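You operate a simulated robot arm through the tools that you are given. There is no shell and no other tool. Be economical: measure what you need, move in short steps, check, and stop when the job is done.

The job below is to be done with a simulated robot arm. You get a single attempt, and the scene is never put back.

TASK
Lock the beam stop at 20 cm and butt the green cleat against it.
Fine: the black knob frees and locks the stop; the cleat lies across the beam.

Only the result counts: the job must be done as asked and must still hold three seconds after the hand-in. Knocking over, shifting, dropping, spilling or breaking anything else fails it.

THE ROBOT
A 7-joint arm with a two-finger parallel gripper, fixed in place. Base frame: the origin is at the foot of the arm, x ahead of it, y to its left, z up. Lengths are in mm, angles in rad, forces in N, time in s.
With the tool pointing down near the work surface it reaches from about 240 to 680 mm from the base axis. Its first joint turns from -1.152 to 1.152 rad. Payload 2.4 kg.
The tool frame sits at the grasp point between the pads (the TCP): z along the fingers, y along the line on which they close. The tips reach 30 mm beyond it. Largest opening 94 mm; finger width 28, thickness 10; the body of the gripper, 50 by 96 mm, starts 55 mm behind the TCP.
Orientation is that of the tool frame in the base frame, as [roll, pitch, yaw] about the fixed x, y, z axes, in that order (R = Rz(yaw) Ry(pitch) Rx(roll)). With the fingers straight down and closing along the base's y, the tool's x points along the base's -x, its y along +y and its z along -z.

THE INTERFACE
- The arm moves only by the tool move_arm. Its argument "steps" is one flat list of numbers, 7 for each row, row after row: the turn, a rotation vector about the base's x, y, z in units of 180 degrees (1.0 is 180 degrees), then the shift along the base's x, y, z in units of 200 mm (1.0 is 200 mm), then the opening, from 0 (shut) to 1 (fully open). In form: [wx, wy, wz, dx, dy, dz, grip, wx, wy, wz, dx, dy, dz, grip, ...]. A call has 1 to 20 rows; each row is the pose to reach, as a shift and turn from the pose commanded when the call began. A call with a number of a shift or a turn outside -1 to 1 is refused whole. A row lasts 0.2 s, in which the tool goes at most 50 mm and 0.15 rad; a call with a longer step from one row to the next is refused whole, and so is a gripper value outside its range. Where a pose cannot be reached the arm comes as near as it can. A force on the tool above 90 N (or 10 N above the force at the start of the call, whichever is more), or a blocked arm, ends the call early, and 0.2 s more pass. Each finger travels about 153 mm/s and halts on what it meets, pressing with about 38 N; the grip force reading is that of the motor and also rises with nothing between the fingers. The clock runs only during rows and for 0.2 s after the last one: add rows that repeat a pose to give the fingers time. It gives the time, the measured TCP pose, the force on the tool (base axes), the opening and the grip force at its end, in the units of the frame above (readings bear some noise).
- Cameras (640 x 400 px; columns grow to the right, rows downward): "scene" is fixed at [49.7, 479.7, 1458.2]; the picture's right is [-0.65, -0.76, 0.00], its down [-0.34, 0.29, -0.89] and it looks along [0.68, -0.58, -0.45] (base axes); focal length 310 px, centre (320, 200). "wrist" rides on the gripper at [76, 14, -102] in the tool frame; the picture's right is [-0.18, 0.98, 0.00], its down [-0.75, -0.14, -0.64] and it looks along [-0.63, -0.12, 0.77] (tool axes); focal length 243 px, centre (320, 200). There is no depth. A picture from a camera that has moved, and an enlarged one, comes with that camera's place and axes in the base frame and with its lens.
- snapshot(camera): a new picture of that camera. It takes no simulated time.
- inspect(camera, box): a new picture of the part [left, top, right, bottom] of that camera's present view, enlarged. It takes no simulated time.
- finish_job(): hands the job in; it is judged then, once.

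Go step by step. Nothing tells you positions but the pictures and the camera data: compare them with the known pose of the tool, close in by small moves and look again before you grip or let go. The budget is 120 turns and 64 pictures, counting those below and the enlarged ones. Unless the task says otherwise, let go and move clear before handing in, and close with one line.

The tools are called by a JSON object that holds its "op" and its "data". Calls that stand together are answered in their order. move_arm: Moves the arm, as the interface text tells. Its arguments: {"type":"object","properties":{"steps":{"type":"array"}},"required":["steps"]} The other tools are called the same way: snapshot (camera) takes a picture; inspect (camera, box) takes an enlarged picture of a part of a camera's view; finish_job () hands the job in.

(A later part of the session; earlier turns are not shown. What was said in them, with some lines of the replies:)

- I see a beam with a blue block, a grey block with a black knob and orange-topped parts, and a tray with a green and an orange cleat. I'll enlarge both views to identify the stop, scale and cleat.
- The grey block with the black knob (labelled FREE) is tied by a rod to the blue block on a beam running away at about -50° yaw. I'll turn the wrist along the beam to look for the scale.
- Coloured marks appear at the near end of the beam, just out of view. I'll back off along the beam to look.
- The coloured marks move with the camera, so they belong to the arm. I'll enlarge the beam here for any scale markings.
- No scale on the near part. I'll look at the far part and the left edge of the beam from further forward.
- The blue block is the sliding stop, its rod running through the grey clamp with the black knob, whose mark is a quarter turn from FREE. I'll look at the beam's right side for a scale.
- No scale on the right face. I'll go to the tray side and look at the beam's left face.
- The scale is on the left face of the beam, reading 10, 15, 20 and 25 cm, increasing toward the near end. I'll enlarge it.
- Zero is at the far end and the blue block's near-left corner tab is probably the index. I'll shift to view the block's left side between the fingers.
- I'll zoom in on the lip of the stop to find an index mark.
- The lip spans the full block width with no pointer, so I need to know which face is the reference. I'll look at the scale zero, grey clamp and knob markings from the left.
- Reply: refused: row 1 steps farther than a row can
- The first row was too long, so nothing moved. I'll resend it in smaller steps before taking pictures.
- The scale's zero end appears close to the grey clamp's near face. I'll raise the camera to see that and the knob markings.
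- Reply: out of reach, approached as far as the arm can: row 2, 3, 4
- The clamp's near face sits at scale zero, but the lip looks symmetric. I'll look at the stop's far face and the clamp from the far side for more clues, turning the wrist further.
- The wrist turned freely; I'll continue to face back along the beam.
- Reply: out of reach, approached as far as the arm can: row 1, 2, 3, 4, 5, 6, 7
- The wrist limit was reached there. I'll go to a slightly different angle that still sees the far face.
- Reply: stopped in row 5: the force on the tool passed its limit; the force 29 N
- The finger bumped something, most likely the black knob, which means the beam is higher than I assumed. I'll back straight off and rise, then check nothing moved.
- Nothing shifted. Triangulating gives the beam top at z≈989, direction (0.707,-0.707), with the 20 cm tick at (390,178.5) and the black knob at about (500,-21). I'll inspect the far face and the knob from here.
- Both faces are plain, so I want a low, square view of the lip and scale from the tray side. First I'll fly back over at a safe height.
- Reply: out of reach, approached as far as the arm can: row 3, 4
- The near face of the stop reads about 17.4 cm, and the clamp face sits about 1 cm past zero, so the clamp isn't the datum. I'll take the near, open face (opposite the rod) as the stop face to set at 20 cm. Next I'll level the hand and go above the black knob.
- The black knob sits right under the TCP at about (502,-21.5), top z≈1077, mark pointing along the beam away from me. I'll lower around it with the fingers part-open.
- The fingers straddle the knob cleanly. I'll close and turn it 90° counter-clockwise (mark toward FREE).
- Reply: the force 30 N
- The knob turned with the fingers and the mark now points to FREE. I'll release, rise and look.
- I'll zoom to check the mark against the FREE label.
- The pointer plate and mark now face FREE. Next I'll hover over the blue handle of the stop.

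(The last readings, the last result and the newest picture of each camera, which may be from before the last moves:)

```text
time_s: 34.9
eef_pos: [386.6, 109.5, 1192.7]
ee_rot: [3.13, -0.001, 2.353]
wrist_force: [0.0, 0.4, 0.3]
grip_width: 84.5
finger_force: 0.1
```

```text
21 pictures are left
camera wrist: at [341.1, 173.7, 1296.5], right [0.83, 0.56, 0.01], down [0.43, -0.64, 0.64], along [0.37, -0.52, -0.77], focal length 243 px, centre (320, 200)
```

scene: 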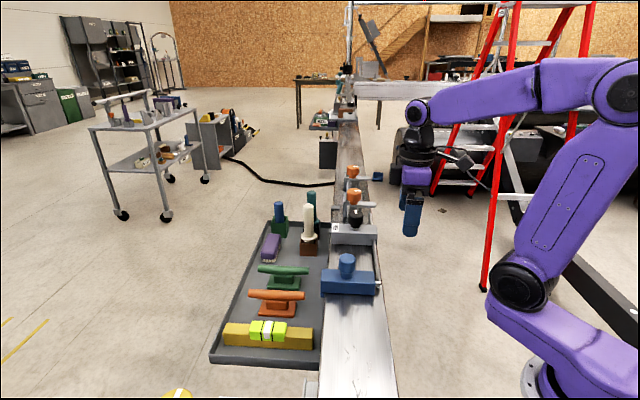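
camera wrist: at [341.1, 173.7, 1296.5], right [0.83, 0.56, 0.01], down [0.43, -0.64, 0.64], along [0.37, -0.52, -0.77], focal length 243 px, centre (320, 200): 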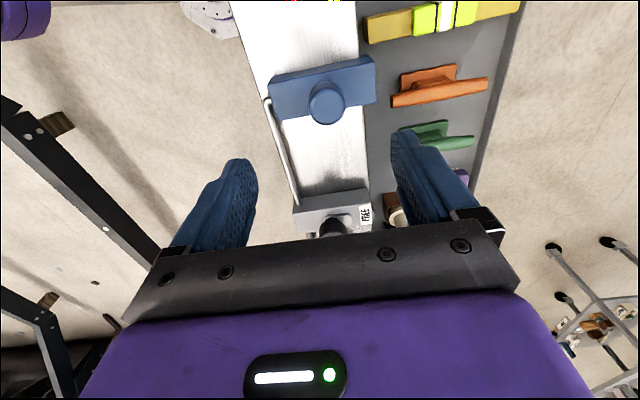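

The blue knob is at about (390,119), top z≈1075. I'll lower over it.

{"op": "move_arm", "data": {"steps": [0, 0, 0, 0.017, 0.047, -0.1, 0.7, 0, 0, 0, 0.017, 0.047, -0.3, 0.7, 0, 0, 0, 0.017, 0.047, -0.5, 0.7, 0, 0, 0, 0.017, 0.047, -0.63, 0.7, 0, 0, 0, 0.017, 0.047, -0.63, 0.7]}}

{"op": "snapshot", "data": {"camera": "wrist"}}

```text
time_s: 36.1
eef_pos: [390.4, 120.2, 1066.8]
ee_rot: [3.13, -0.003, 2.355]
wrist_force: [0.1, -0.5, 0.1]
grip_width: 65.7
finger_force: 0.0
```

```text
20 pictures are left
camera wrist: at [345.7, 184.0, 1171.2], right [0.83, 0.56, 0.01], down [0.43, -0.64, 0.64], along [0.37, -0.52, -0.77], focal length 243 px, centre (320, 200)
```

wrist: 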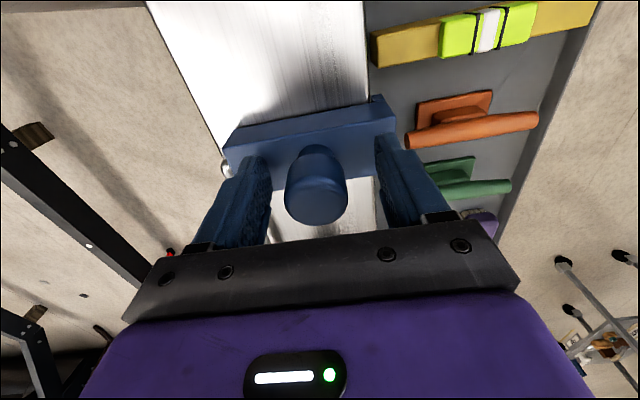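

The handle is between the pads. I'll close and pull the stop 26.5 mm toward higher readings.

{"op": "move_arm", "data": {"steps": [0, 0, 0, 0, 0, 0, 0.2, 0, 0, 0, 0, 0, 0, 0, 0, 0, 0, 0, 0, 0, 0, 0, 0, 0, -0.03, 0.03, 0, 0, 0, 0, 0, -0.06, 0.06, 0, 0, 0, 0, 0, -0.0937, 0.0937, 0, 0, 0, 0, 0, -0.0937, 0.0937, 0, 0]}}

{"op": "inspect", "data": {"camera": "scene", "box": [290, 220, 400, 310]}}

```text
time_s: 37.7
eef_pos: [367.6, 139.2, 1068.0]
ee_rot: [3.137, -0.008, 2.354]
wrist_force: [-13.3, -11.2, -10.5]
grip_width: 33.9
finger_force: 45.0
```

```text
4.44 times, centred on (345, 265) of scene
camera zoom: at [49.4, 479.4, 1458.3], right [-0.65, -0.76, 0.0], down [-0.34, 0.29, -0.89], along [0.68, -0.58, -0.45], focal length 1379 px, centre (209, -89)
```

zoom: 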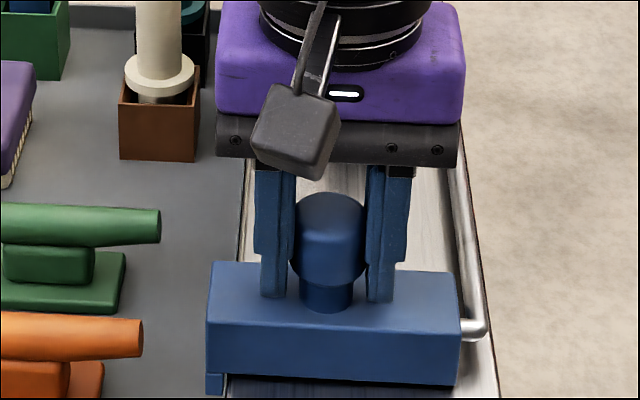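

The stop moved. I'll release, rise and go back to the tray side to read the scale.

{"op": "move_arm", "data": {"steps": [0, 0, 0, 0, 0, 0, 0.6, 0, 0, 0, 0, 0, 0, 0.7, 0, 0, 0, 0, 0, 0.2, 0.7, 0, 0, 0, 0, 0, 0.4, 0.8, 0, 0, 0, 0, 0, 0.6, 0.9, 0, 0, -0.045, 0.05, 0.05, 0.7, 1, 0, 0, -0.09, 0.1, 0.1, 0.7, 1, 0, 0, -0.135, 0.15, 0.15, 0.7, 1, 0, 0, -0.18, 0.2, 0.2, 0.7, 1, 0, 0, -0.225, 0.25, 0.25, 0.7, 1, 0, 0, -0.27, 0.3, 0.3, 0.7, 1, 0, 0, -0.315, 0.35, 0.35, 0.7, 1, 0, 0, -0.36, 0.4, 0.4, 0.7, 1, 0, 0, -0.405, 0.45, 0.45, 0.7, 1, 0, 0, -0.45, 0.48, 0.5, 0.7, 1, 0, 0, -0.49, 0.48, 0.55, 0.7, 1, 0, 0, -0.5, 0.48, 0.57, 0.7, 1]}}

{"op": "move_arm", "data": {"steps": [-0.03, 0.03, 0, 0, 0, -0.1, 1, -0.06, 0.06, 0, 0, 0, -0.2, 1, -0.09, 0.09, 0, 0, 0, -0.3, 1, -0.109, 0.109, 0, 0, 0, -0.45, 1, -0.109, 0.109, 0, 0, 0, -0.45, 1]}}

{"op": "inspect", "data": {"camera": "wrist", "box": [250, 70, 400, 164]}}

```text
time_s: 41.3
eef_pos: [465.5, 254.3, 1207.7]
ee_rot: [3.131, -0.001, 0.781]
wrist_force: [-0.3, -0.9, 0.5]
grip_width: 93.9
finger_force: 0.0
```

```text
time_s: 42.5
eef_pos: [465.2, 256.3, 1117.4]
ee_rot: [3.13, 0.483, 0.784]
wrist_force: [0.1, -0.3, 0.1]
grip_width: 93.7
finger_force: 0.0
```

```text
4.26 times, centred on (325, 117) of wrist
camera zoom: at [556.4, 328.7, 1173.2], right [0.58, -0.81, 0.1], down [-0.37, -0.16, 0.92], along [-0.73, -0.57, -0.39], focal length 1032 px, centre (299, 553)
```

zoom: 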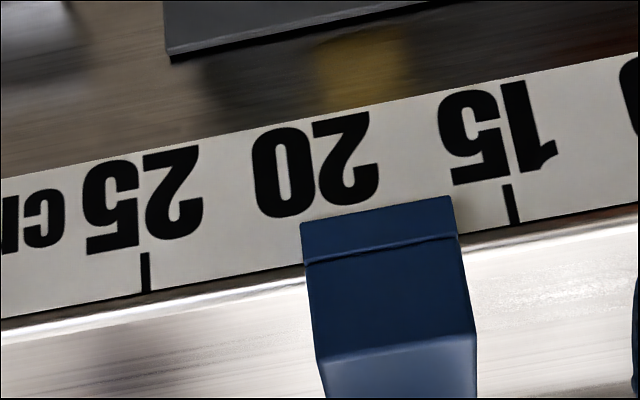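

With parallax corrected, the near face reads about 20.5 cm, so I need to go back about 5 mm. I'll return to the handle.

{"op": "move_arm", "data": {"steps": [0.03, -0.03, 0, 0, 0, 0.15, 1, 0.06, -0.06, 0, 0, 0, 0.3, 1, 0.09, -0.09, 0, 0, 0, 0.42, 1, 0.109, -0.109, 0, 0, 0, 0.45, 1, 0.109, -0.109, 0, 0, 0, 0.45, 1]}}

{"op": "move_arm", "data": {"steps": [0, 0, 0.045, -0.04, -0.05, 0, 0.9, 0, 0, 0.09, -0.08, -0.1, 0, 0.9, 0, 0, 0.135, -0.12, -0.15, 0, 0.9, 0, 0, 0.18, -0.16, -0.2, 0, 0.9, 0, 0, 0.225, -0.2, -0.25, 0, 0.9, 0, 0, 0.27, -0.24, -0.3, 0, 0.9, 0, 0, 0.315, -0.28, -0.35, 0, 0.9, 0, 0, 0.36, -0.32, -0.4, 0, 0.9, 0, 0, 0.405, -0.36, -0.45, 0, 0.8, 0, 0, 0.45, -0.42, -0.5, 0, 0.7, 0, 0, 0.49, -0.488, -0.55, 0, 0.7, 0, 0, 0.5, -0.488, -0.564, 0, 0.7, 0, 0, 0.5, -0.488, -0.564, -0.2, 0.7, 0, 0, 0.5, -0.488, -0.564, -0.4, 0.7, 0, 0, 0.5, -0.488, -0.564, -0.6, 0.7, 0, 0, 0.5, -0.488, -0.564, -0.7, 0.7, 0, 0, 0.5, -0.488, -0.564, -0.7, 0.7]}}

```text
time_s: 43.7
eef_pos: [465.1, 253.8, 1207.6]
ee_rot: [3.132, -0.004, 0.783]
wrist_force: [-0.4, -0.7, 0.4]
grip_width: 94.1
finger_force: 0.1
```

```text
time_s: 47.3
eef_pos: [366.0, 140.5, 1068.0]
ee_rot: [3.13, -0.001, 2.353]
wrist_force: [0.8, -0.4, 0.3]
grip_width: 65.7
finger_force: 0.1
```

Hand is around the handle. I'll close first and read the pose, then shift in the same call-sized increments.

{"op": "move_arm", "data": {"steps": [0, 0, 0, 0, 0, 0, 0.2, 0, 0, 0, 0, 0, 0, 0, 0, 0, 0, 0, 0, 0, 0, 0, 0, 0, 0, 0, 0, 0]}}

{"op": "snapshot", "data": {"camera": "wrist"}}

```text
time_s: 48.3
eef_pos: [366.5, 140.8, 1068.5]
ee_rot: [3.133, -0.005, 2.354]
wrist_force: [-3.4, -4.6, -3.3]
grip_width: 34.6
finger_force: 45.3
```

```text
17 pictures are left
camera wrist: at [322.1, 203.8, 1172.1], right [0.83, 0.56, 0.01], down [0.43, -0.64, 0.64], along [0.36, -0.52, -0.77], focal length 243 px, centre (320, 200)
```

wrist: 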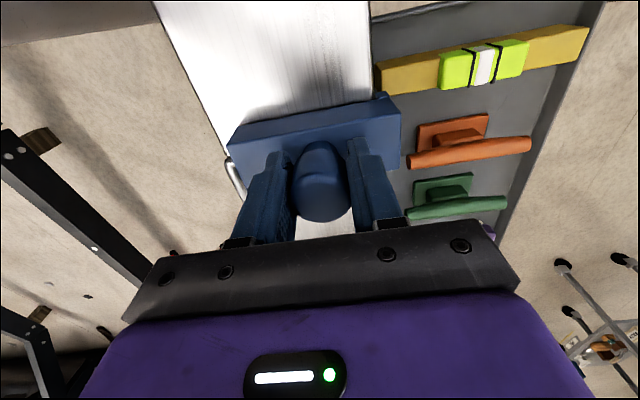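

Gripped well. I'll shift 5.2 mm toward lower readings.

{"op": "move_arm", "data": {"steps": [0, 0, 0, 0.009, -0.009, 0, 0, 0, 0, 0, 0.0184, -0.0184, 0, 0, 0, 0, 0, 0.0184, -0.0184, 0, 0, 0, 0, 0, 0.0184, -0.0184, 0, 0]}}

```text
time_s: 49.3
eef_pos: [370.8, 134.8, 1068.2]
ee_rot: [3.133, -0.001, 2.352]
wrist_force: [-11.5, -12.6, 23.9]
grip_width: 34.0
finger_force: 45.4
```

Measured movement was about 7 mm; I'll release and read the scale again.

{"op": "move_arm", "data": {"steps": [0, 0, 0, 0, 0, 0, 0.6, 0, 0, 0, 0, 0, 0, 0.7, 0, 0, 0, 0, 0, 0.2, 0.7, 0, 0, 0, 0, 0, 0.4, 0.8, 0, 0, 0, 0, 0, 0.6, 0.9, 0, 0, -0.045, 0.05, 0.05, 0.7, 1, 0, 0, -0.09, 0.1, 0.1, 0.7, 1, 0, 0, -0.135, 0.15, 0.15, 0.7, 1, 0, 0, -0.18, 0.2, 0.2, 0.7, 1, 0, 0, -0.225, 0.25, 0.25, 0.7, 1, 0, 0, -0.27, 0.3, 0.3, 0.7, 1, 0, 0, -0.315, 0.35, 0.35, 0.7, 1, 0, 0, -0.36, 0.4, 0.4, 0.7, 1, 0, 0, -0.405, 0.45, 0.45, 0.7, 1, 0, 0, -0.45, 0.47, 0.5, 0.7, 1, 0, 0, -0.49, 0.47, 0.55, 0.7, 1, 0, 0, -0.5, 0.47, 0.59, 0.7, 1]}}

{"op": "move_arm", "data": {"steps": [-0.03, 0.03, 0, 0, 0, -0.1, 1, -0.06, 0.06, 0, 0, 0, -0.2, 1, -0.09, 0.09, 0, 0, 0, -0.3, 1, -0.109, 0.109, 0, 0, 0, -0.45, 1, -0.109, 0.109, 0, 0, 0, -0.45, 1]}}

{"op": "inspect", "data": {"camera": "wrist", "box": [250, 70, 400, 164]}}

```text
time_s: 52.9
eef_pos: [466.0, 254.6, 1205.4]
ee_rot: [3.131, -0.004, 0.782]
wrist_force: [0.5, 0.0, 0.4]
grip_width: 94.1
finger_force: 0.0
```

```text
time_s: 54.1
eef_pos: [465.6, 254.2, 1118.7]
ee_rot: [3.128, 0.482, 0.782]
wrist_force: [0.4, -1.0, 0.5]
grip_width: 94.2
finger_force: 0.0
```

```text
4.26 times, centred on (325, 117) of wrist
camera zoom: at [557.5, 325.6, 1174.3], right [0.58, -0.81, 0.1], down [-0.37, -0.16, 0.92], along [-0.73, -0.57, -0.39], focal length 1032 px, centre (299, 553)
```

zoom: 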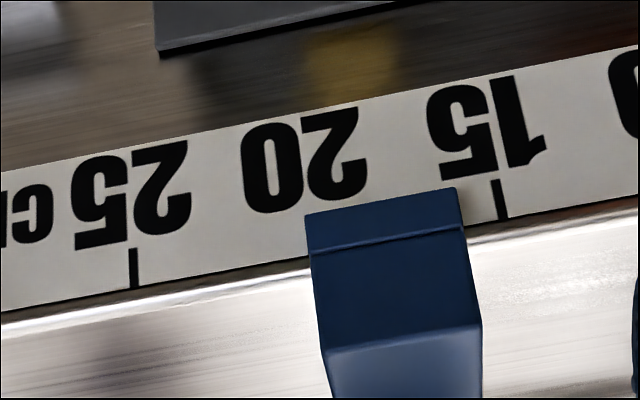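

The near face now lines up with the 20 cm tick within a fraction of a millimetre. Now I'll go back to the black knob to lock it.

{"op": "move_arm", "data": {"steps": [0.03, -0.03, 0, 0, 0, 0.15, 1, 0.06, -0.06, 0, 0, 0, 0.3, 1, 0.09, -0.09, 0, 0, 0, 0.45, 1, 0.109, -0.109, 0, 0, -0.15, 0.47, 1, 0.109, -0.109, 0, 0.05, -0.35, 0.47, 1, 0.109, -0.109, 0, 0.1, -0.5, 0.47, 1, 0.109, -0.109, 0, 0.1, -0.5, 0.47, 1]}}

{"op": "move_arm", "data": {"steps": [0, 0, 0.0445, 0, -0.05, 0, 0.9, 0, 0, 0.089, 0, -0.1, 0, 0.9, 0, 0, 0.1335, 0, -0.15, 0, 0.9, 0, 0, 0.178, 0, -0.2, 0, 0.9, 0, 0, 0.2225, 0, -0.25, 0, 0.9, 0, 0, 0.267, 0, -0.3, 0, 0.8, 0, 0, 0.3115, 0, -0.35, 0, 0.7, 0, 0, 0.356, 0.02, -0.4, 0, 0.66, 0, 0, 0.4005, 0.03, -0.45, 0, 0.66, 0, 0, 0.445, 0.04, -0.5, 0, 0.66, 0, 0, 0.4895, 0.05, -0.55, 0, 0.66, 0, 0, 0.534, 0.06, -0.6, 0, 0.66, 0, 0, 0.5785, 0.07, -0.65, 0, 0.66, 0, 0, 0.623, 0.08, -0.7, 0, 0.66, 0, 0, 0.6675, 0.08, -0.77, 0, 0.66, 0, 0, 0.712, 0.08, -0.84, 0, 0.66, 0, 0, 0.75, 0.08, -0.88, 0, 0.66, 0, 0, 0.75, 0.08, -0.88, 0, 0.66]}}

```text
time_s: 55.7
eef_pos: [488.3, 153.4, 1213.0]
ee_rot: [3.132, -0.002, 0.783]
wrist_force: [0.6, 1.0, 0.5]
grip_width: 94.2
finger_force: 0.0
```

```text
time_s: 59.5
eef_pos: [501.3, -20.6, 1213.3]
ee_rot: [3.131, -0.003, 3.141]
wrist_force: [0.9, 0.5, 0.5]
grip_width: 62.1
finger_force: 0.0
```

Directly above the knob again; I'll lower, grip and turn it back 90° to lock.

{"op": "move_arm", "data": {"steps": [0, 0, 0, 0.003, -0.005, -0.24, 0.66, 0, 0, 0, 0.003, -0.005, -0.48, 0.66, 0, 0, 0, 0.003, -0.005, -0.66, 0.66, 0, 0, 0, 0.003, -0.005, -0.7, 0.66, 0, 0, 0, 0.003, -0.005, -0.7, 0.3, 0, 0, 0, 0.003, -0.005, -0.7, 0, 0, 0, 0, 0.003, -0.005, -0.7, 0, 0, 0, -0.042, 0.003, -0.005, -0.7, 0, 0, 0, -0.084, 0.003, -0.005, -0.7, 0, 0, 0, -0.126, 0.003, -0.005, -0.7, 0, 0, 0, -0.168, 0.003, -0.005, -0.7, 0, 0, 0, -0.21, 0.003, -0.005, -0.7, 0, 0, 0, -0.252, 0.003, -0.005, -0.7, 0, 0, 0, -0.294, 0.003, -0.005, -0.7, 0, 0, 0, -0.336, 0.003, -0.005, -0.7, 0, 0, 0, -0.378, 0.003, -0.005, -0.7, 0, 0, 0, -0.42, 0.003, -0.005, -0.7, 0, 0, 0, -0.462, 0.003, -0.005, -0.7, 0, 0, 0, -0.5, 0.003, -0.005, -0.7, 0, 0, 0, -0.51, 0.003, -0.005, -0.7, 0]}}

{"op": "move_arm", "data": {"steps": [0, 0, 0, 0, 0, 0, 0.55, 0, 0, 0, 0, 0, 0, 0.6, 0, 0, 0, 0, 0, 0.15, 0.6, 0, 0, 0, 0, 0, 0.4, 0.7, 0, 0, 0, 0, 0, 0.6, 0.8, 0, 0, 0, 0, 0, 0.7, 0.9, 0, 0, 0, 0, 0, 0.7, 1]}}

{"op": "snapshot", "data": {"camera": "wrist"}}

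```text
time_s: 63.7
eef_pos: [498.9, -24.0, 1072.6]
ee_rot: [3.137, 0.0, 1.533]
wrist_force: [-10.0, -18.4, 5.1]
grip_width: 37.3
finger_force: 44.9
```

```text
time_s: 65.3
eef_pos: [503.3, -21.8, 1213.9]
ee_rot: [3.131, -0.002, 1.536]
wrist_force: [0.3, 0.4, 0.5]
grip_width: 94.0
finger_force: 0.1
```

```text
15 pictures are left
camera wrist: at [518.7, 53.9, 1316.6], right [0.98, -0.22, 0.01], down [-0.17, -0.75, 0.64], along [-0.13, -0.63, -0.77], focal length 243 px, centre (320, 200)
```

wrist: 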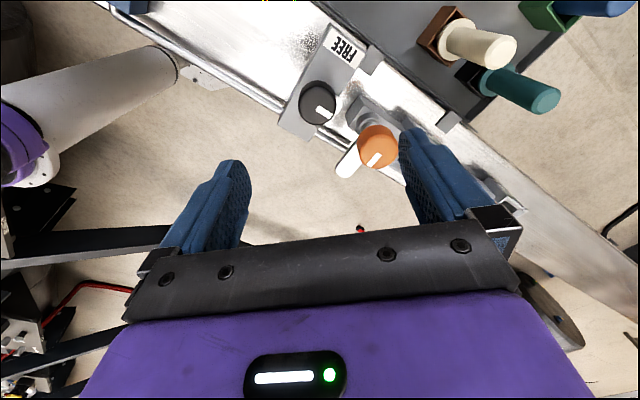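

The knob is back at its locked mark. The green cleat lies at about (635,117), horn z≈894, parallel to the cross direction; I'll hover above it.

{"op": "move_arm", "data": {"steps": [0, 0, -0.04, 0.12, 0.15, 0, 1, 0, 0, -0.08, 0.25, 0.3, -0.05, 1, 0, 0, -0.12, 0.38, 0.42, -0.15, 1, 0, 0, -0.16, 0.48, 0.52, -0.3, 1, 0, 0, -0.2, 0.57, 0.61, -0.48, 1, 0, 0, -0.239, 0.63, 0.67, -0.68, 1, 0, 0, -0.239, 0.66, 0.695, -0.8, 1, 0, 0, -0.239, 0.66, 0.695, -0.8, 1]}}

{"op": "snapshot", "data": {"camera": "wrist"}}

```text
time_s: 67.1
eef_pos: [634.8, 115.4, 1054.3]
ee_rot: [3.131, -0.004, 0.785]
wrist_force: [0.5, -0.4, -1.1]
grip_width: 93.9
finger_force: 0.1
```

```text
14 pictures are left
camera wrist: at [697.7, 161.0, 1157.0], right [0.56, -0.82, 0.01], down [-0.64, -0.43, 0.64], along [-0.52, -0.37, -0.77], focal length 243 px, centre (320, 200)
```

wrist: 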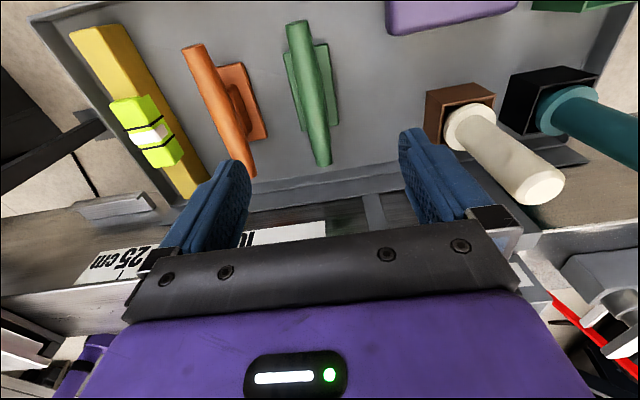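

The horn axis is about 9 mm toward the near side of the TCP. I'll correct and lower partway, then look.

{"op": "move_arm", "data": {"steps": [0, 0, 0, -0.062, 0, 0, 0.75, 0, 0, 0, -0.062, 0, -0.2, 0.75, 0, 0, 0, -0.062, 0, -0.4, 0.75, 0, 0, 0, -0.062, 0, -0.55, 0.75, 0, 0, 0, -0.062, 0, -0.55, 0.75]}}

{"op": "snapshot", "data": {"camera": "wrist"}}

```text
time_s: 68.3
eef_pos: [623.1, 114.9, 941.7]
ee_rot: [3.132, -0.002, 0.786]
wrist_force: [-0.9, -0.1, 0.1]
grip_width: 70.7
finger_force: 0.0
```

```text
13 pictures are left
camera wrist: at [686.0, 160.9, 1044.7], right [0.57, -0.82, 0.01], down [-0.64, -0.43, 0.64], along [-0.52, -0.37, -0.77], focal length 243 px, centre (320, 200)
```

wrist: 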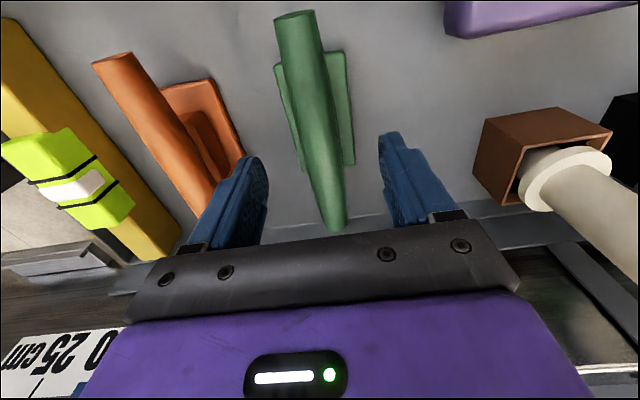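

The horn is centred between the fingers. I'll go down to horn height and grip.

{"op": "move_arm", "data": {"steps": [0, 0, 0, 0, 0, -0.1, 0.7, 0, 0, 0, 0, 0, -0.18, 0.7, 0, 0, 0, 0, 0, -0.2, 0.7, 0, 0, 0, 0, 0, -0.2, 0.3, 0, 0, 0, 0, 0, -0.2, 0, 0, 0, 0, 0, 0, -0.2, 0]}}

{"op": "snapshot", "data": {"camera": "wrist"}}

```text
time_s: 69.7
eef_pos: [624.2, 116.1, 901.9]
ee_rot: [3.13, -0.001, 0.789]
wrist_force: [0.6, -0.1, 0.7]
grip_width: 27.6
finger_force: 38.1
```

```text
12 pictures are left
camera wrist: at [685.9, 161.1, 1004.8], right [0.57, -0.82, 0.01], down [-0.64, -0.43, 0.64], along [-0.52, -0.37, -0.77], focal length 243 px, centre (320, 200)
```

wrist: 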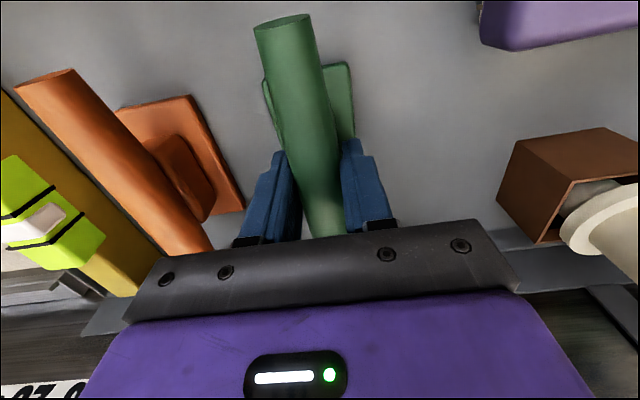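

The cleat is held firmly. I'll lift it and carry it inward at a safe height.

{"op": "move_arm", "data": {"steps": [0, 0, 0, 0, 0, 0.1, 0, 0, 0, 0, 0, 0, 0.25, 0, 0, 0, 0, 0, 0, 0.45, 0, 0, 0, 0, 0, 0, 0.65, 0, 0, 0, 0, 0, 0, 0.85, 0, 0, 0, 0, -0.1, 0.02, 1, 0, 0, 0, 0, -0.3, 0.06, 1, 0, 0, 0, 0, -0.5, 0.12, 1, 0, 0, 0, 0, -0.6, 0.18, 1, 0, 0, 0, 0, -0.6, 0.18, 1, 0]}}

{"op": "move_arm", "data": {"steps": [0, 0, 0, -0.05, 0.05, 0.2, 0, 0, 0, 0, -0.2, 0.2, 0.3, 0, 0, 0, 0, -0.4, 0.2, 0.3, 0, 0, 0, 0, -0.6, 0.2, 0.3, 0, 0, 0, 0, -0.8, 0.12, 0.3, 0, 0, 0, 0, -0.895, 0.09, 0.3, 0, 0, 0, 0, -0.895, 0.09, 0.3, 0]}}

{"op": "snapshot", "data": {"camera": "wrist"}}

{"op": "snapshot", "data": {"camera": "scene"}}

```text
time_s: 71.9
eef_pos: [503.7, 153.4, 1102.9]
ee_rot: [3.132, -0.003, 0.785]
wrist_force: [-1.2, 0.3, -2.1]
grip_width: 27.7
finger_force: 37.8
```

```text
time_s: 73.5
eef_pos: [325.2, 169.6, 1162.7]
ee_rot: [3.133, -0.002, 0.786]
wrist_force: [-0.3, -0.3, -2.0]
grip_width: 27.3
finger_force: 37.8
```

```text
11 pictures are left
camera wrist: at [386.4, 216.5, 1266.2], right [0.57, -0.82, 0.01], down [-0.64, -0.43, 0.64], along [-0.52, -0.37, -0.77], focal length 243 px, centre (320, 200)
```

wrist: 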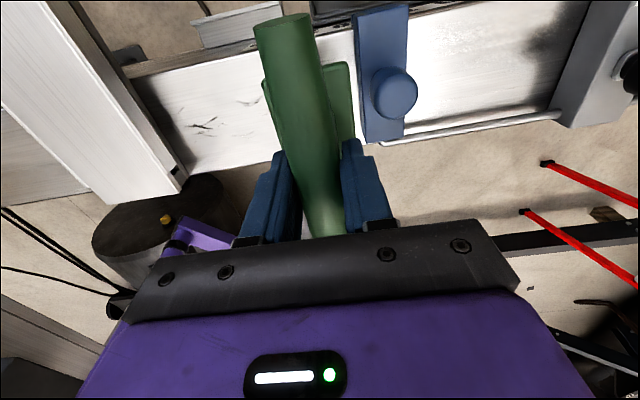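

```text
10 pictures are left
```

scene: 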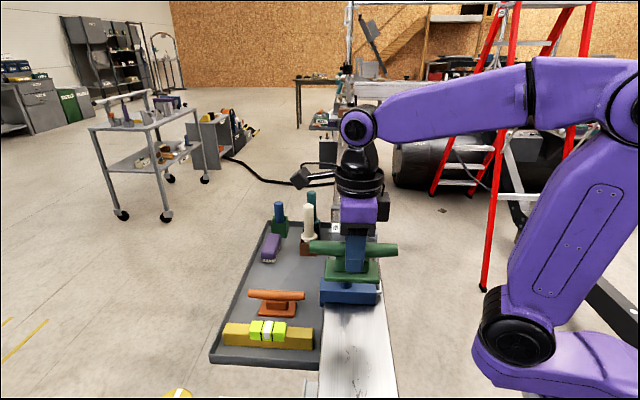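

Cleat is over the beam just near of the stop. I'll lower to just above the surface and look.

{"op": "move_arm", "data": {"steps": [0, 0, 0, 0, 0, -0.15, 0, 0, 0, 0, 0, 0, -0.3, 0, 0, 0, 0, 0, 0, -0.45, 0, 0, 0, 0, 0, 0, -0.5, 0, 0, 0, 0, 0, 0, -0.5, 0]}}

{"op": "snapshot", "data": {"camera": "wrist"}}

{"op": "inspect", "data": {"camera": "scene", "box": [290, 220, 410, 320]}}

```text
time_s: 74.7
eef_pos: [324.5, 169.9, 1060.6]
ee_rot: [3.131, -0.002, 0.787]
wrist_force: [-0.4, 0.0, -2.4]
grip_width: 27.8
finger_force: 38.3
```

```text
9 pictures are left
camera wrist: at [386.2, 215.5, 1164.8], right [0.57, -0.82, 0.01], down [-0.64, -0.43, 0.64], along [-0.52, -0.37, -0.77], focal length 243 px, centre (320, 200)
```

wrist: 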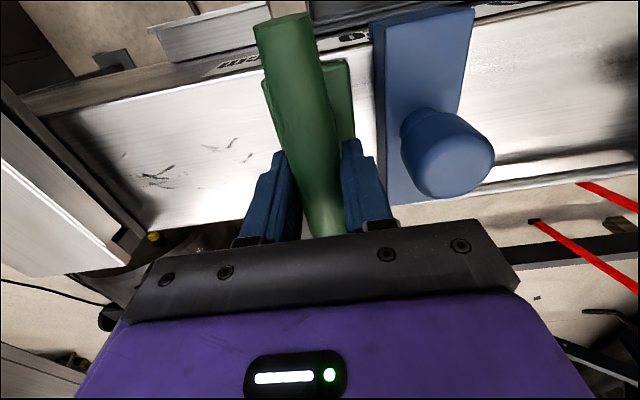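

```text
4.00 times, centred on (350, 270) of scene
camera zoom: at [49.7, 479.7, 1458.2], right [-0.65, -0.76, 0.0], down [-0.34, 0.29, -0.89], along [0.68, -0.58, -0.45], focal length 1241 px, centre (200, -80)
```

zoom: 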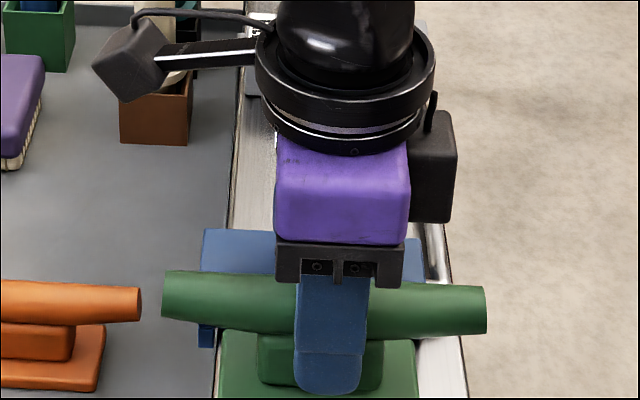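

The cleat is just left of beam centre; I'll shift 8 mm right and lower further.

{"op": "move_arm", "data": {"steps": [0, 0, 0, -0.028, -0.028, 0, 0, 0, 0, 0, -0.028, -0.028, -0.04, 0, 0, 0, 0, -0.028, -0.028, -0.075, 0, 0, 0, 0, -0.028, -0.028, -0.08, 0]}}

{"op": "move_arm", "data": {"steps": [0, 0, 0, 0, 0, -0.01, 0, 0, 0, 0, 0, 0, -0.015, 0, 0, 0, 0, 0, 0, -0.015, 0]}}

{"op": "inspect", "data": {"camera": "scene", "box": [290, 230, 410, 330]}}

```text
time_s: 75.7
eef_pos: [318.2, 165.4, 1046.7]
ee_rot: [3.129, -0.008, 0.786]
wrist_force: [-2.7, 3.2, 34.3]
grip_width: 28.1
finger_force: 38.6
```

```text
time_s: 76.5
eef_pos: [318.3, 164.1, 1044.9]
ee_rot: [3.128, -0.007, 0.785]
wrist_force: [-4.6, -4.6, 54.4]
grip_width: 27.9
finger_force: 38.2
```

```text
4.00 times, centred on (350, 280) of scene
camera zoom: at [48.9, 479.2, 1458.4], right [-0.65, -0.76, 0.0], down [-0.34, 0.29, -0.89], along [0.68, -0.58, -0.45], focal length 1241 px, centre (200, -120)
```

zoom: 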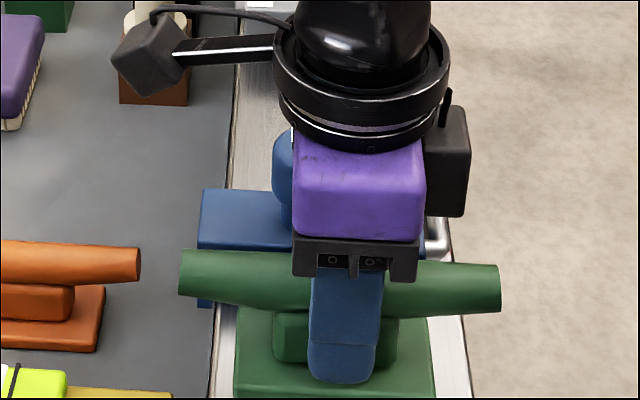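

The cleat is resting on the beam. I'll ease the pressure, open slightly and rise.

{"op": "move_arm", "data": {"steps": [0, 0, 0, 0, 0, 0.015, 0, 0, 0, 0, 0, 0, 0.027, 0, 0, 0, 0, 0, 0, 0.027, 0, 0, 0, 0, 0, 0, 0.027, 0.43, 0, 0, 0, 0, 0, 0.027, 0.43, 0, 0, 0, 0, 0, 0.1, 0.43, 0, 0, 0, 0, 0, 0.25, 0.43, 0, 0, 0, 0, 0, 0.4, 0.43, 0, 0, 0, 0, 0, 0.5, 0.43]}}

{"op": "snapshot", "data": {"camera": "wrist"}}

```text
time_s: 78.5
eef_pos: [316.1, 164.0, 1142.8]
ee_rot: [3.133, -0.002, 0.786]
wrist_force: [0.2, -0.6, 0.4]
grip_width: 40.6
finger_force: 0.0
```

```text
6 pictures are left
camera wrist: at [379.8, 209.6, 1246.2], right [0.57, -0.82, 0.01], down [-0.64, -0.43, 0.64], along [-0.52, -0.37, -0.77], focal length 243 px, centre (320, 200)
```

wrist: 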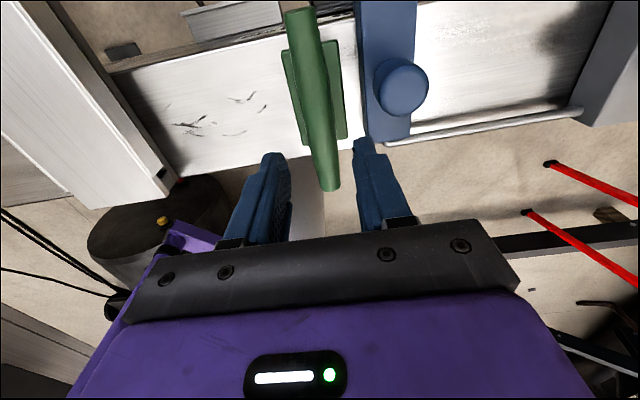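

The cleat stands square on the beam with about an 18 mm gap to the stop. I'll close the fingers and lower them on its near side to push its base.

{"op": "move_arm", "data": {"steps": [0, 0, 0, -0.06, 0.08, 0, 0.2, 0, 0, 0, -0.132, 0.171, 0, 0, 0, 0, 0, -0.132, 0.171, -0.2, 0, 0, 0, 0, -0.132, 0.171, -0.4, 0, 0, 0, 0, -0.132, 0.171, -0.52, 0, 0, 0, 0, -0.132, 0.171, -0.57, 0, 0, 0, 0, -0.132, 0.171, -0.57, 0]}}

{"op": "snapshot", "data": {"camera": "wrist"}}

```text
time_s: 80.1
eef_pos: [291.7, 200.5, 1029.0]
ee_rot: [3.131, -0.005, 0.787]
wrist_force: [-12.5, -4.9, 58.5]
grip_width: 0.3
finger_force: 33.5
```

```text
5 pictures are left
camera wrist: at [353.2, 244.7, 1133.8], right [0.57, -0.82, 0.01], down [-0.64, -0.43, 0.64], along [-0.52, -0.37, -0.77], focal length 243 px, centre (320, 200)
```

wrist: 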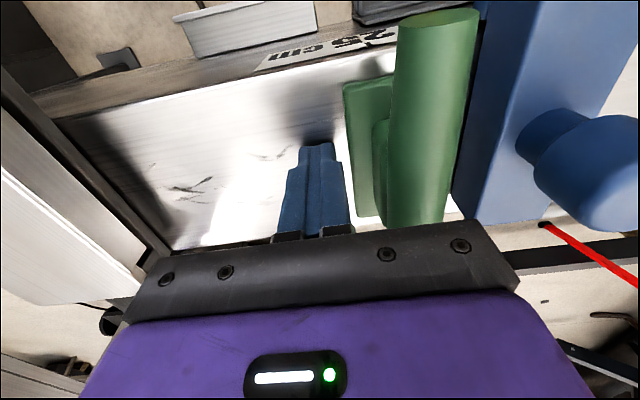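

The fingertips are touching the beam, so I'll raise 5 mm and push gently toward the stop.

{"op": "move_arm", "data": {"steps": [0, 0, 0, 0, 0, 0.027, 0, 0, 0, 0, 0, 0, 0.027, 0, 0, 0, 0, 0.02, -0.02, 0.027, 0, 0, 0, 0, 0.04, -0.04, 0.027, 0, 0, 0, 0, 0.055, -0.055, 0.027, 0, 0, 0, 0, 0.07, -0.07, 0.027, 0, 0, 0, 0, 0.085, -0.085, 0.027, 0, 0, 0, 0, 0.095, -0.095, 0.027, 0, 0, 0, 0, 0.095, -0.095, 0.027, 0]}}

```text
time_s: 82.1
eef_pos: [307.9, 181.6, 1033.0]
ee_rot: [3.134, 0.0, 0.788]
wrist_force: [-15.1, 16.5, 4.1]
grip_width: 0.2
finger_force: 33.3
```

A steady 22 N opposes the push, which suggests the cleat is against the stop. I'll look.

{"op": "inspect", "data": {"camera": "wrist", "box": [300, 0, 560, 240]}}

```text
1.67 times, centred on (430, 120) of wrist
camera zoom: at [371.3, 226.1, 1136.9], right [0.57, -0.82, 0.01], down [-0.64, -0.43, 0.64], along [-0.52, -0.37, -0.77], focal length 404 px, centre (137, 333)
```

zoom: 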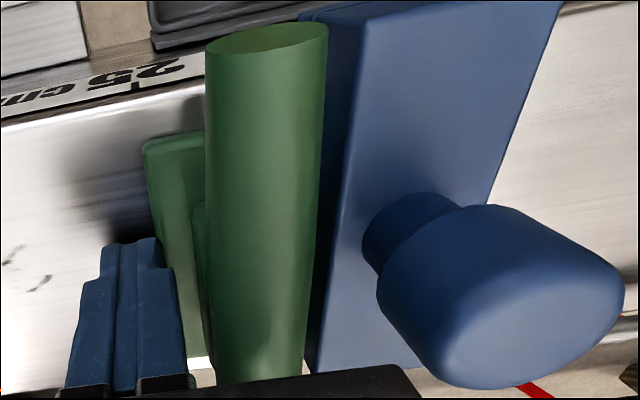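

It looks butted and square. I'll back off, rise clear and check the gap and reading from the tray side.

{"op": "move_arm", "data": {"steps": [0, 0, 0, -0.03, 0.03, 0, 0, 0, 0, 0, -0.07, 0.07, 0, 0, 0, 0, 0, -0.07, 0.07, 0.2, 0, 0, 0, 0, -0.07, 0.07, 0.4, 0, 0, 0, 0, -0.07, 0.07, 0.6, 0, 0, 0, 0, -0.07, 0.07, 0.8, 0.3, 0, 0, 0, 0, 0.15, 0.9, 0.6, 0, 0, 0, 0.2, 0.22, 0.9, 1, 0, 0, 0, 0.4, 0.29, 0.9, 1, 0, 0, 0, 0.6, 0.36, 0.9, 1, 0, 0, 0, 0.79, 0.37, 0.87, 1, 0, 0, 0, 0.79, 0.37, 0.87, 1]}}

{"op": "move_arm", "data": {"steps": [-0.03, 0.03, 0, 0, 0, -0.1, 1, -0.06, 0.06, 0, 0, 0, -0.2, 1, -0.09, 0.09, 0, 0, 0, -0.3, 1, -0.109, 0.109, 0, 0, 0, -0.45, 1, -0.109, 0.109, 0, 0, 0, -0.45, 1]}}

{"op": "inspect", "data": {"camera": "wrist", "box": [240, 70, 400, 170]}}

{"op": "inspect", "data": {"camera": "scene", "box": [290, 180, 430, 310]}}

```text
time_s: 84.7
eef_pos: [468.8, 251.7, 1207.4]
ee_rot: [3.13, -0.001, 0.788]
wrist_force: [-0.9, 1.0, 0.1]
grip_width: 93.7
finger_force: 0.0
```

```text
time_s: 85.9
eef_pos: [468.8, 253.6, 1118.0]
ee_rot: [3.131, 0.483, 0.787]
wrist_force: [0.6, -0.1, 0.4]
grip_width: 94.1
finger_force: 0.1
```

```text
4.00 times, centred on (320, 120) of wrist
camera zoom: at [559.7, 327.1, 1173.1], right [0.58, -0.81, 0.09], down [-0.37, -0.16, 0.92], along [-0.72, -0.57, -0.39], focal length 970 px, centre (320, 520)
```

zoom: 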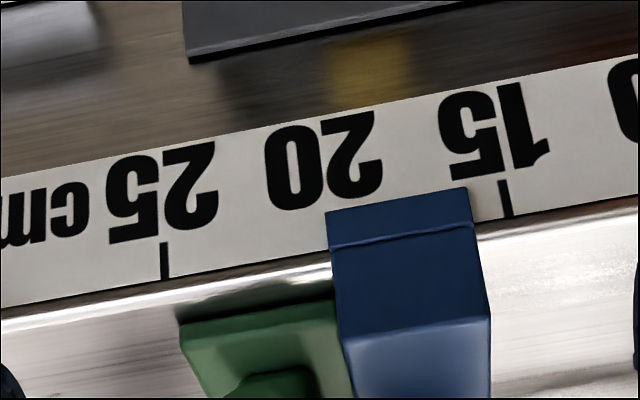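

```text
3.08 times, centred on (360, 245) of scene
camera zoom: at [49.7, 479.7, 1458.2], right [-0.65, -0.76, 0.0], down [-0.34, 0.29, -0.89], along [0.68, -0.58, -0.45], focal length 955 px, centre (197, 62)
```

zoom: 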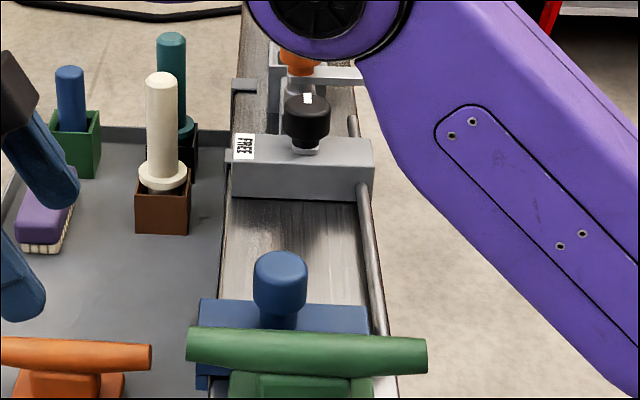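

The stop still reads 20 cm at its near face. The knob is on its locked mark, the cleat sits square against the stop with no visible gap, and the hand is clear, so I'll hand in.

{"op": "finish_job", "data": {}}

```text
The job is handed in.
```

I set the beam stop at 20 cm, locked it, and butted the green cleat against it, lying across the beam. Nothing marks which side of the stop to read, so I read 20 cm at its near face, the side away from the clamp and where the cleat sits. An early look-around also bumped something near the black knob (about 29 N), but nothing appeared to have moved.
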